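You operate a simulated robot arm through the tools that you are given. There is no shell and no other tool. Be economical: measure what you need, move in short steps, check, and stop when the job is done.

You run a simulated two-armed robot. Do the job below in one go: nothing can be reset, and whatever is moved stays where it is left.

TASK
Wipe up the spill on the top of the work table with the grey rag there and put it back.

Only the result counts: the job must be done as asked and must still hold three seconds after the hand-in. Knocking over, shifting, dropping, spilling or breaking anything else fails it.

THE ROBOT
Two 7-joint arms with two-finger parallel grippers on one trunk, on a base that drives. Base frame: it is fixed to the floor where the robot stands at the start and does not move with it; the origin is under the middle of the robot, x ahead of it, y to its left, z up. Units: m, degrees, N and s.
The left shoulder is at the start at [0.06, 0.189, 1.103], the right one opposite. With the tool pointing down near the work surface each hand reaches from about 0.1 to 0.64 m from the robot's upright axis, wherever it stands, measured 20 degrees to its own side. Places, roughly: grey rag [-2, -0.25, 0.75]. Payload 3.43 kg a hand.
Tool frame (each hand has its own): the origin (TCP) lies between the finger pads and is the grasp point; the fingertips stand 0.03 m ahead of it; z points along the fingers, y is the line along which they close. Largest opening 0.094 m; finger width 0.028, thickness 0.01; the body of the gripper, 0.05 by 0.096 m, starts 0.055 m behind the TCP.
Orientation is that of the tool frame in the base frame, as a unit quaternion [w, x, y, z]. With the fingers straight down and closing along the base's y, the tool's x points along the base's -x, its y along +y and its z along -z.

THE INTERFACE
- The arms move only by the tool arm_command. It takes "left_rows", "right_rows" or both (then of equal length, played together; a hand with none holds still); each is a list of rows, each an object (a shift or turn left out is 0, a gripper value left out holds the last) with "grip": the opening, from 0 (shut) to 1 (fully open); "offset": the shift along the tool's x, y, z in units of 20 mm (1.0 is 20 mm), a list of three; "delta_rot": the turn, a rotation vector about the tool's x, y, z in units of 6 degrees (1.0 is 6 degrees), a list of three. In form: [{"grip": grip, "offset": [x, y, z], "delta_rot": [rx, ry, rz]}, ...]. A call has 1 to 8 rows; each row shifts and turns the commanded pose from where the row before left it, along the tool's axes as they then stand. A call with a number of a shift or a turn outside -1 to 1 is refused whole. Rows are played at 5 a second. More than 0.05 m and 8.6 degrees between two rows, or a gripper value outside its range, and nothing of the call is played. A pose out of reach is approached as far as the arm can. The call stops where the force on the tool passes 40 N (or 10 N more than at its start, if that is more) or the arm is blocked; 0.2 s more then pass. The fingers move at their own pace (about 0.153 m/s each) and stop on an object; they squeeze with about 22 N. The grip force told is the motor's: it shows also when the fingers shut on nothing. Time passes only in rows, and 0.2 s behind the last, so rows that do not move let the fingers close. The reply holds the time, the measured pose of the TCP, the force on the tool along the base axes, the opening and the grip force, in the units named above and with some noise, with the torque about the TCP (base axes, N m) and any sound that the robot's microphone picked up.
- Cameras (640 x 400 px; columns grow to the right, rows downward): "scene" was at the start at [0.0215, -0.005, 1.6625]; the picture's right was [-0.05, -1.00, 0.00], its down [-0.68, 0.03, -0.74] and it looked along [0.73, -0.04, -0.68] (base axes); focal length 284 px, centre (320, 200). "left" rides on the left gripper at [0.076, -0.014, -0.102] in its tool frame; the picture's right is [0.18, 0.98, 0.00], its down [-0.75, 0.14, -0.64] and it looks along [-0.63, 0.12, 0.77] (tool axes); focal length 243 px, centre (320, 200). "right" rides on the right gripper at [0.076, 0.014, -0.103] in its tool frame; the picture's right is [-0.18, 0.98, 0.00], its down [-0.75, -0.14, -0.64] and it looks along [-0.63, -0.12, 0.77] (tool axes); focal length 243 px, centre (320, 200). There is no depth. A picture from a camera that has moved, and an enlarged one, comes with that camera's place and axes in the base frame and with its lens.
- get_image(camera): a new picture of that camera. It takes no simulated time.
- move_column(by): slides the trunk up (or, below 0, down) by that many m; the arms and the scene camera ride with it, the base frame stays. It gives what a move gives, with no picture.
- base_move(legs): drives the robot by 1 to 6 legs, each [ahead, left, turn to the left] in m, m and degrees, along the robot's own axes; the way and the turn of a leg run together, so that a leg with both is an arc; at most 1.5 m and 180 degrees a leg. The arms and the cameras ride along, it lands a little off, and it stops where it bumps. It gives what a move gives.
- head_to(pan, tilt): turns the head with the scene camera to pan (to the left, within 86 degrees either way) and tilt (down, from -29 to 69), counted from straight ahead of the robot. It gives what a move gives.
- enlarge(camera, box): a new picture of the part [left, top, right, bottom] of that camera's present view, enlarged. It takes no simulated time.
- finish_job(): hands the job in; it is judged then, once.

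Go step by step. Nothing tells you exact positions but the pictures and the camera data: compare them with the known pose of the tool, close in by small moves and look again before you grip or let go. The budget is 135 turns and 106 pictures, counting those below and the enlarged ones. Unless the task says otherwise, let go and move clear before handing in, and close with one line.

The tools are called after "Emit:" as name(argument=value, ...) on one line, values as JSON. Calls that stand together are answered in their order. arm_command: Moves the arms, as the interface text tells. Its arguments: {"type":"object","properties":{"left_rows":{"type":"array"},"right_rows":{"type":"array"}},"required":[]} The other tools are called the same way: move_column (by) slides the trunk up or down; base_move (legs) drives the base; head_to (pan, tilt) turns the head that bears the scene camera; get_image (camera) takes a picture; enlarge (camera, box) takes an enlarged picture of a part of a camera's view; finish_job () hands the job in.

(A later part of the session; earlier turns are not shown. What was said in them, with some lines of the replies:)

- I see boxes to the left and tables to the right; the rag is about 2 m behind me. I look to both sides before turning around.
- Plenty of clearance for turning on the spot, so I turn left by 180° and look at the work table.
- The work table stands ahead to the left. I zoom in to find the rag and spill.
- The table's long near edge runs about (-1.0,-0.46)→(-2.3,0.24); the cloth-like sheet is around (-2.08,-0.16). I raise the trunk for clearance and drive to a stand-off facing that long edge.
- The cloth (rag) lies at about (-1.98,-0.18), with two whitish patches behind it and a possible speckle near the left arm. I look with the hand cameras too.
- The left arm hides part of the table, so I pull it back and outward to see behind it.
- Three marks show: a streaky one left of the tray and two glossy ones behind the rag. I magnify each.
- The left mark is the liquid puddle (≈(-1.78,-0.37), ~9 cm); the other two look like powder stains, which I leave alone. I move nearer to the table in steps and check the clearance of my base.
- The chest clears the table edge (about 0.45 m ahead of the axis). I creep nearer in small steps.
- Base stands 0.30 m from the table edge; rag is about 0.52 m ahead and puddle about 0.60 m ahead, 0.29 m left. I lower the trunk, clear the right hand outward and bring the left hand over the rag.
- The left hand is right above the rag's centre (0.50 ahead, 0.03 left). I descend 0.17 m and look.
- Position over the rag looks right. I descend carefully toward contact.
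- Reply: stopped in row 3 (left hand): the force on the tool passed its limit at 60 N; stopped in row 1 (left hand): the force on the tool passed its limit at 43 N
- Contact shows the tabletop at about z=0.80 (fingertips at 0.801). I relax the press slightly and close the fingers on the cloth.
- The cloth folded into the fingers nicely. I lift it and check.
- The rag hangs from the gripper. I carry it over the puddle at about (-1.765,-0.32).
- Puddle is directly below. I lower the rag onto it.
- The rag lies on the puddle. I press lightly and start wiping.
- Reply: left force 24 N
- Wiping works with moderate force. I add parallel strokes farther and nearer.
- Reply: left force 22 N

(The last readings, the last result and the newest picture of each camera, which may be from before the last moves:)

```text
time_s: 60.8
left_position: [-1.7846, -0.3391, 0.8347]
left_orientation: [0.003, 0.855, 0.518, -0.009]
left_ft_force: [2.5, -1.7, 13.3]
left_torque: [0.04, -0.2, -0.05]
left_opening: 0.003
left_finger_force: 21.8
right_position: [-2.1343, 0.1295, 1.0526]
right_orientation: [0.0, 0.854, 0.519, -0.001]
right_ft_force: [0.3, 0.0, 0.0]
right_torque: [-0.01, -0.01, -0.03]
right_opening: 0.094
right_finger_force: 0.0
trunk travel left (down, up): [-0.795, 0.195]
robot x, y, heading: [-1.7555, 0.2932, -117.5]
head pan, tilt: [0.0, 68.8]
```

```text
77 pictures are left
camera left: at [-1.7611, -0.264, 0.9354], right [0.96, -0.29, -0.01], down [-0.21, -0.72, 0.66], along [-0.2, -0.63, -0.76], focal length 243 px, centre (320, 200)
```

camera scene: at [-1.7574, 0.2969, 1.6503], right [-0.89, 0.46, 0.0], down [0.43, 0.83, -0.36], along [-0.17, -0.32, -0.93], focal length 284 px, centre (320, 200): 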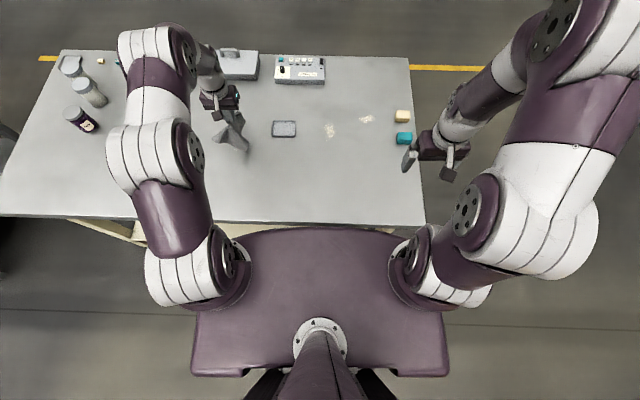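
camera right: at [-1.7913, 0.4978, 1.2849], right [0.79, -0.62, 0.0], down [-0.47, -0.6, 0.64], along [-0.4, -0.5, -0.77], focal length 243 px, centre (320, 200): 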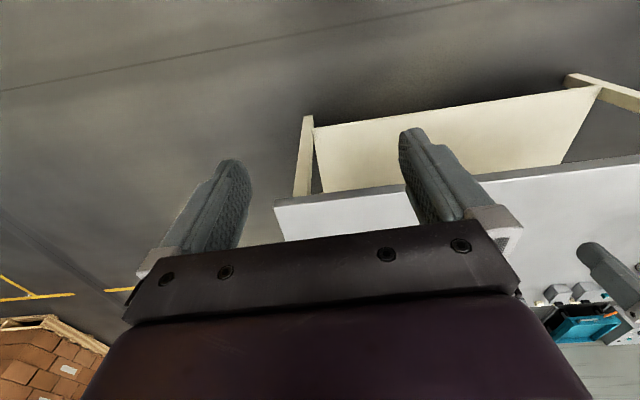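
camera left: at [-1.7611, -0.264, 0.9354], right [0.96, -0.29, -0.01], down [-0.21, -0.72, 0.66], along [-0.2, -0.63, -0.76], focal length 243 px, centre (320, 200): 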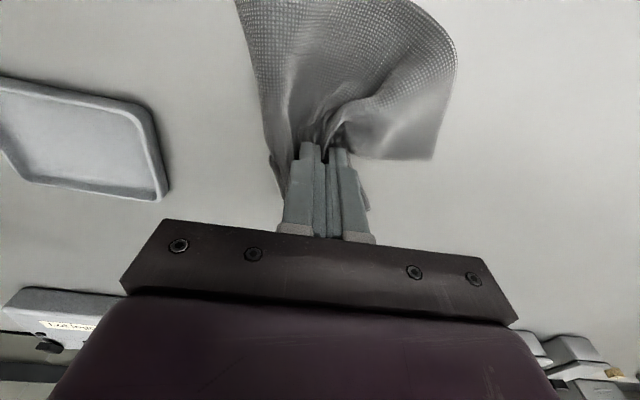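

Looks clean around the rag. I lift it and move toward the rag's home spot at height to inspect the puddle area.

Emit:
arm_command(left_rows=[{"offset": [0, 0, -1]}, {"offset": [0, 0, -1]}, {"offset": [0, 0, -1]}, {"offset": [0, 0, -1]}, {"offset": [0, 0, -1]}, {"offset": [0, 0, -1]}, {"offset": [0, 0, -1]}, {"offset": [0, -0.5, -0.3]}])

Emit:
arm_command(left_rows=[{"offset": [0, -1, 0]}, {"offset": [0, -1, 0]}, {"offset": [0, -1, 0]}, {"offset": [0, -1, 0]}, {"offset": [0, -1, 0]}, {"offset": [0, -1, 0]}, {"offset": [0.5, -1, 0]}, {"offset": [0.5, -1, 0]}])

Emit:
get_image(camera="left")

Emit:
get_image(camera="scene")

Emit:
enlarge(camera="scene", box=[200, 90, 360, 190])

```text
time_s: 62.6
left_position: [-1.7927, -0.3328, 0.9783]
left_orientation: [0.002, 0.854, 0.52, -0.008]
left_ft_force: [0.4, 0.3, 0.1]
left_torque: [0.0, -0.02, -0.01]
left_opening: 0.0028
left_finger_force: 21.9
right_position: [-2.136, 0.1284, 1.0518]
right_orientation: [-0.001, 0.854, 0.52, 0.0]
right_ft_force: [0.1, 0.2, 0.1]
right_torque: [0.02, -0.01, -0.02]
right_opening: 0.0941
right_finger_force: 0.0
trunk travel left (down, up): [-0.795, 0.195]
robot x, y, heading: [-1.7591, 0.2972, -117.4]
head pan, tilt: [0.0, 68.8]
```

```text
time_s: 64.4
left_position: [-1.9262, -0.2412, 0.9806]
left_orientation: [0.003, 0.854, 0.519, -0.009]
left_ft_force: [0.1, 0.0, -1.0]
left_torque: [0.0, -0.01, 0.05]
left_opening: 0.0029
left_finger_force: 22.4
right_position: [-2.1361, 0.1284, 1.0508]
right_orientation: [-0.001, 0.854, 0.52, 0.0]
right_ft_force: [-0.5, -0.3, -0.1]
right_torque: [0.03, -0.02, 0.02]
right_opening: 0.0942
right_finger_force: 0.0
trunk travel left (down, up): [-0.795, 0.195]
robot x, y, heading: [-1.7533, 0.2954, -117.4]
head pan, tilt: [0.0, 68.8]
```

```text
76 pictures are left
camera left: at [-1.9026, -0.1656, 1.082], right [0.96, -0.29, -0.01], down [-0.21, -0.72, 0.65], along [-0.2, -0.62, -0.76], focal length 243 px, centre (320, 200)
```

left: 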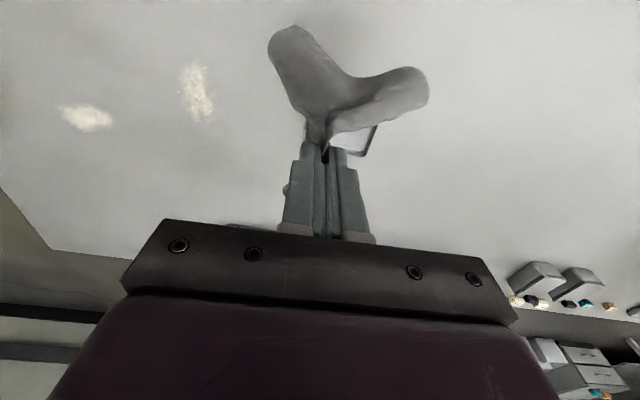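

```text
75 pictures are left
camera scene: at [-1.758, 0.2981, 1.6503], right [-0.89, 0.46, 0.0], down [0.43, 0.83, -0.36], along [-0.17, -0.32, -0.93], focal length 284 px, centre (320, 200)
```

scene: 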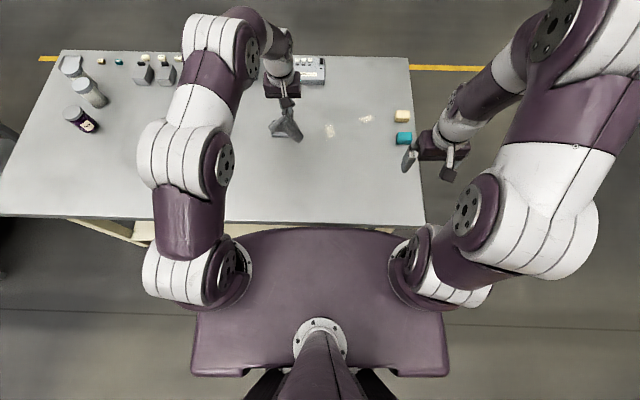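

```text
4.00 times, centred on (280, 140) of scene
camera zoom: at [-1.758, 0.2981, 1.6503], right [-0.89, 0.46, 0.0], down [0.43, 0.83, -0.36], along [-0.17, -0.32, -0.93], focal length 1136 px, centre (480, 440)
```

zoom: 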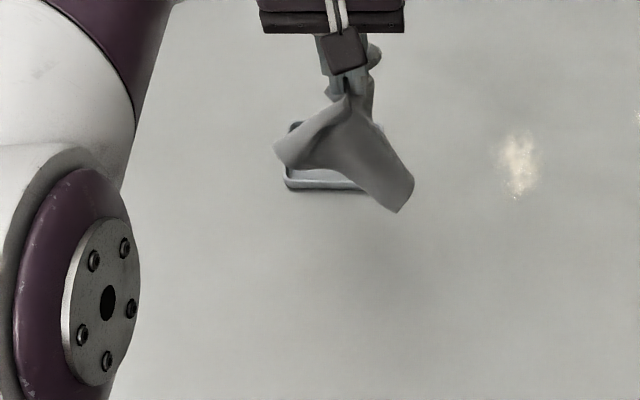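

The puddle spot (expected at about pixel (475,112) in the left view) looks clean; I zoom to verify.

Emit:
enlarge(camera="left", box=[410, 60, 570, 160])

```text
4.00 times, centred on (490, 110) of left
camera zoom: at [-1.9026, -0.1656, 1.082], right [0.96, -0.29, -0.01], down [-0.21, -0.72, 0.65], along [-0.2, -0.62, -0.76], focal length 970 px, centre (-360, 560)
```

zoom: 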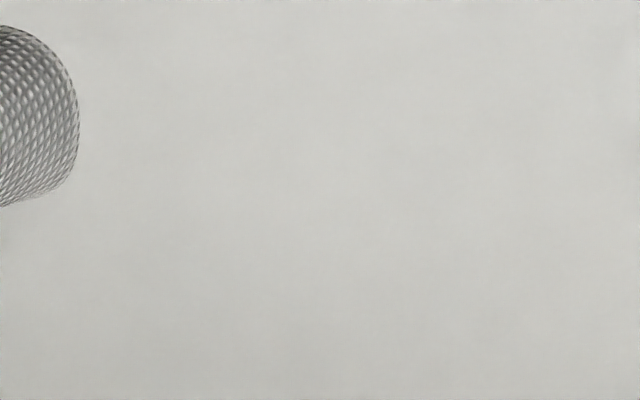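

The spill is gone. Now I bring the rag back above its original grip point (-1.972,-0.167).

Emit:
arm_command(left_rows=[{"offset": [0.6, -1, 0]}, {"offset": [0.6, -1, 0]}, {"offset": [0.6, -1, 0]}, {"offset": [0.45, -0.75, 0]}, {"offset": [0, 0, 1]}, {"offset": [0, 0, 1]}, {"offset": [0, 0, 1]}])

Emit:
get_image(camera="left")

```text
time_s: 66.0
left_position: [-1.9722, -0.1704, 0.9207]
left_orientation: [0.003, 0.855, 0.519, -0.009]
left_ft_force: [-0.4, 0.2, 0.3]
left_torque: [0.0, -0.01, 0.01]
left_opening: 0.0027
left_finger_force: 21.3
right_position: [-2.1359, 0.1297, 1.0525]
right_orientation: [0.0, 0.854, 0.52, 0.0]
right_ft_force: [0.6, -0.7, -0.2]
right_torque: [0.0, -0.01, -0.02]
right_opening: 0.0939
right_finger_force: 0.0
trunk travel left (down, up): [-0.795, 0.195]
robot x, y, heading: [-1.759, 0.2963, -117.6]
head pan, tilt: [0.0, 68.8]
```

```text
72 pictures are left
camera left: at [-1.9485, -0.0939, 1.0207], right [0.96, -0.29, -0.01], down [-0.21, -0.73, 0.65], along [-0.2, -0.62, -0.76], focal length 243 px, centre (320, 200)
```

left: 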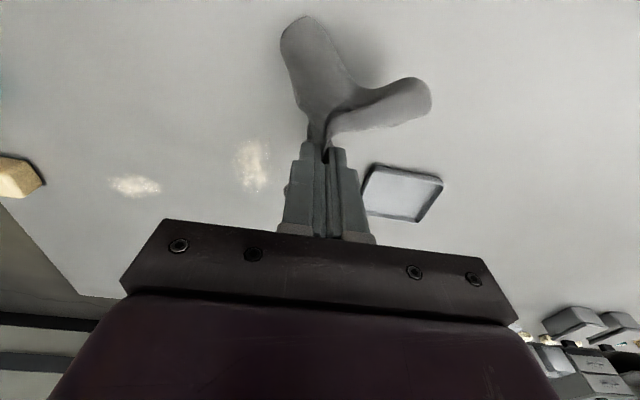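

I lower it to light contact at its place.

Emit:
arm_command(left_rows=[{"offset": [0, 0, 1]}, {"offset": [0, 0, 1]}, {"offset": [0, 0, 1]}, {"offset": [0, 0, 0.8]}, {"offset": [0, 0, 0.3]}, {"offset": [0, 0, 0.25]}, {}])

Emit:
get_image(camera="left")

Emit:
enlarge(camera="scene", box=[240, 90, 400, 190])

```text
time_s: 67.6
left_position: [-1.9748, -0.171, 0.8356]
left_orientation: [0.002, 0.854, 0.52, -0.011]
left_ft_force: [0.9, -0.4, 15.8]
left_torque: [0.04, 0.03, 0.01]
left_opening: 0.0031
left_finger_force: 21.9
right_position: [-2.1344, 0.1307, 1.0537]
right_orientation: [0.0, 0.854, 0.52, -0.001]
right_ft_force: [0.2, 0.5, 0.3]
right_torque: [0.02, -0.01, 0.0]
right_opening: 0.0937
right_finger_force: 0.1
trunk travel left (down, up): [-0.795, 0.195]
robot x, y, heading: [-1.7592, 0.2931, -117.4]
head pan, tilt: [0.0, 68.8]
```

```text
71 pictures are left
camera left: at [-1.9502, -0.094, 0.9363], right [0.96, -0.29, -0.01], down [-0.21, -0.72, 0.66], along [-0.2, -0.63, -0.75], focal length 243 px, centre (320, 200)
```

left: 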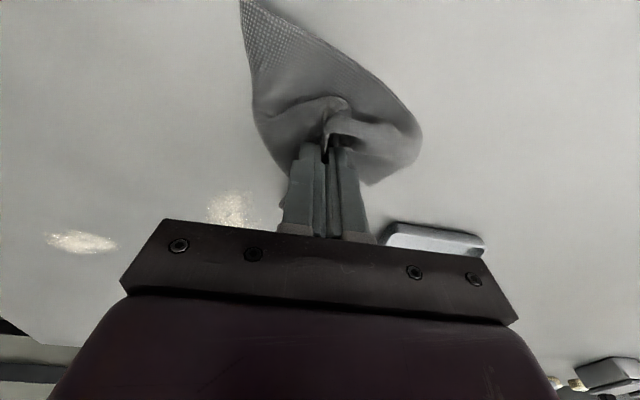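

```text
4.00 times, centred on (320, 140) of scene
camera zoom: at [-1.7566, 0.2988, 1.6505], right [-0.89, 0.46, 0.0], down [0.43, 0.83, -0.36], along [-0.17, -0.32, -0.93], focal length 1136 px, centre (320, 440)
```

zoom: 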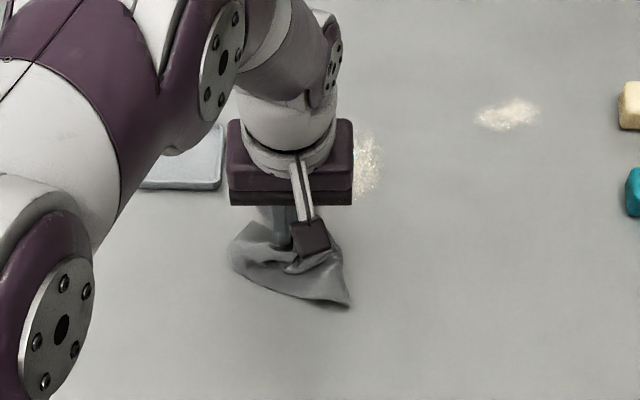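

The rag sits centred on its old place. I open the fingers gradually, letting the cloth spread, then lift.

Emit:
arm_command(left_rows=[{"grip": 0.1}, {"grip": 0.25}, {"grip": 0.4}, {"grip": 0.6}, {}])

Emit:
get_image(camera="left")

```text
time_s: 68.8
left_position: [-1.9722, -0.1704, 0.8362]
left_orientation: [0.002, 0.855, 0.519, -0.01]
left_ft_force: [4.9, -2.9, 20.0]
left_torque: [0.28, 0.4, 0.0]
left_opening: 0.0535
left_finger_force: 0.1
right_position: [-2.1355, 0.1308, 1.0528]
right_orientation: [0.0, 0.854, 0.52, 0.0]
right_ft_force: [-0.6, -0.8, 0.0]
right_torque: [0.0, 0.0, 0.03]
right_opening: 0.094
right_finger_force: 0.1
trunk travel left (down, up): [-0.795, 0.195]
robot x, y, heading: [-1.7569, 0.2949, -117.4]
head pan, tilt: [0.0, 68.8]
```

```text
69 pictures are left
camera left: at [-1.9492, -0.0935, 0.936], right [0.96, -0.29, -0.01], down [-0.21, -0.72, 0.66], along [-0.2, -0.63, -0.76], focal length 243 px, centre (320, 200)
```

left: 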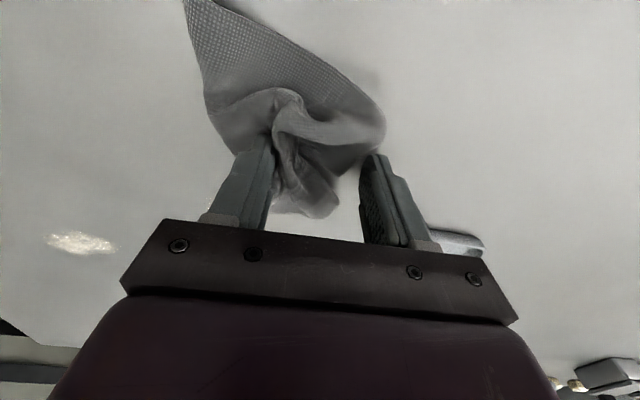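

The cloth shifted slightly with one finger. I lift off and look from above.

Emit:
arm_command(left_rows=[{"offset": [0, 0, -0.3]}, {"offset": [0, 0, -1]}, {"offset": [0, 0, -1]}, {"offset": [0, 0, -1]}, {"offset": [0, 0, -1]}, {"offset": [0, 0, -1]}])

Emit:
get_image(camera="left")

Emit:
enlarge(camera="scene", box=[240, 90, 400, 190])

```text
time_s: 70.2
left_position: [-1.9706, -0.1684, 0.9385]
left_orientation: [0.002, 0.854, 0.52, -0.009]
left_ft_force: [-0.2, -0.1, -0.5]
left_torque: [0.0, 0.01, 0.04]
left_opening: 0.0564
left_finger_force: 0.2
right_position: [-2.1365, 0.1293, 1.0516]
right_orientation: [0.0, 0.855, 0.519, 0.0]
right_ft_force: [-0.1, -0.1, -0.2]
right_torque: [-0.01, -0.03, 0.01]
right_opening: 0.0942
right_finger_force: 0.2
trunk travel left (down, up): [-0.795, 0.195]
robot x, y, heading: [-1.7551, 0.2943, -117.5]
head pan, tilt: [0.0, 68.8]
```

```text
68 pictures are left
camera left: at [-1.9488, -0.0926, 1.0405], right [0.96, -0.29, -0.01], down [-0.21, -0.73, 0.65], along [-0.2, -0.62, -0.76], focal length 243 px, centre (320, 200)
```

left: 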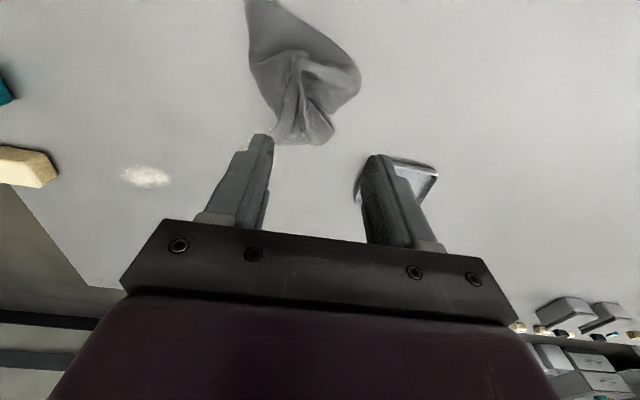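

```text
4.00 times, centred on (320, 140) of scene
camera zoom: at [-1.7573, 0.2976, 1.6502], right [-0.89, 0.46, 0.0], down [0.43, 0.83, -0.36], along [-0.17, -0.32, -0.93], focal length 1136 px, centre (320, 440)
```

zoom: 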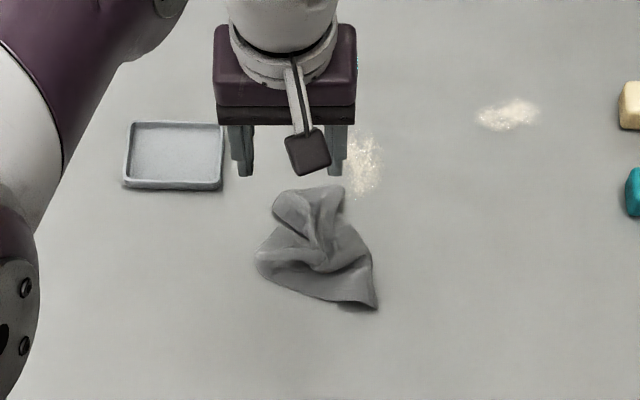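

The rag lies released within its original footprint, tray and other items unmoved. I raise the hand clear and take a last look.

Emit:
arm_command(left_rows=[{"offset": [0, 0, -1]}, {"offset": [0, 0, -1]}, {"offset": [0, 0, -1]}, {"offset": [0, 1, -1]}, {"offset": [0.5, 1, 0]}, {"offset": [0.5, 1, 0]}, {"offset": [0.5, 1, 0]}, {"offset": [0.5, 1, 0]}])

Emit:
get_image(camera="scene")

Emit:
get_image(camera="left")

```text
time_s: 72.0
left_position: [-1.8637, -0.1778, 1.0177]
left_orientation: [0.003, 0.855, 0.519, -0.009]
left_ft_force: [-0.4, 0.8, -1.0]
left_torque: [-0.01, -0.01, -0.02]
left_opening: 0.0565
left_finger_force: 0.0
right_position: [-2.1347, 0.1297, 1.0525]
right_orientation: [0.0, 0.854, 0.52, 0.0]
right_ft_force: [0.5, 0.0, -0.7]
right_torque: [0.02, -0.02, 0.0]
right_opening: 0.0938
right_finger_force: 0.1
trunk travel left (down, up): [-0.795, 0.195]
robot x, y, heading: [-1.7589, 0.2957, -117.7]
head pan, tilt: [0.0, 68.8]
```

```text
66 pictures are left
camera scene: at [-1.7566, 0.2975, 1.6503], right [-0.89, 0.46, 0.0], down [0.43, 0.83, -0.36], along [-0.17, -0.32, -0.93], focal length 284 px, centre (320, 200)
```

scene: 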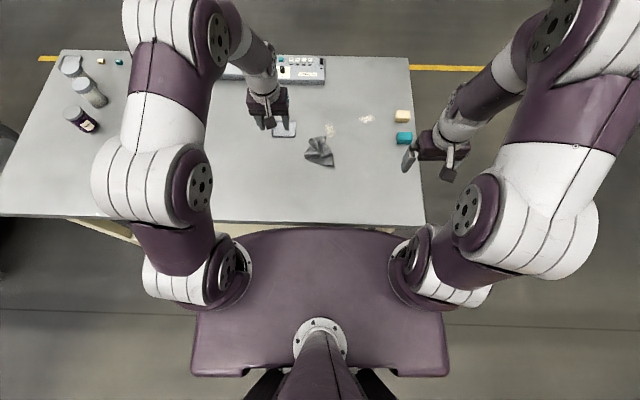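

```text
65 pictures are left
camera left: at [-1.8388, -0.102, 1.1194], right [0.96, -0.29, -0.01], down [-0.21, -0.73, 0.65], along [-0.2, -0.62, -0.76], focal length 243 px, centre (320, 200)
```

left: 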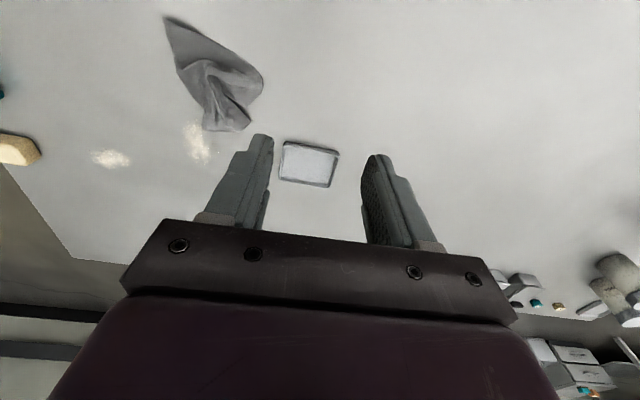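

The puddle is gone, the rag lies back at its place, and everything else is where it was. I hand in.

Emit:
finish_job()

```text
The job is handed in.
```

I wiped up the puddle on the work table and put the grey rag back within its original spot, about 2–3 cm off centre and crumpled rather than flat. I left two whitish powder-like marks near the rag alone, because I took the liquid puddle to be the spill. Nothing else on the table appeared to move.
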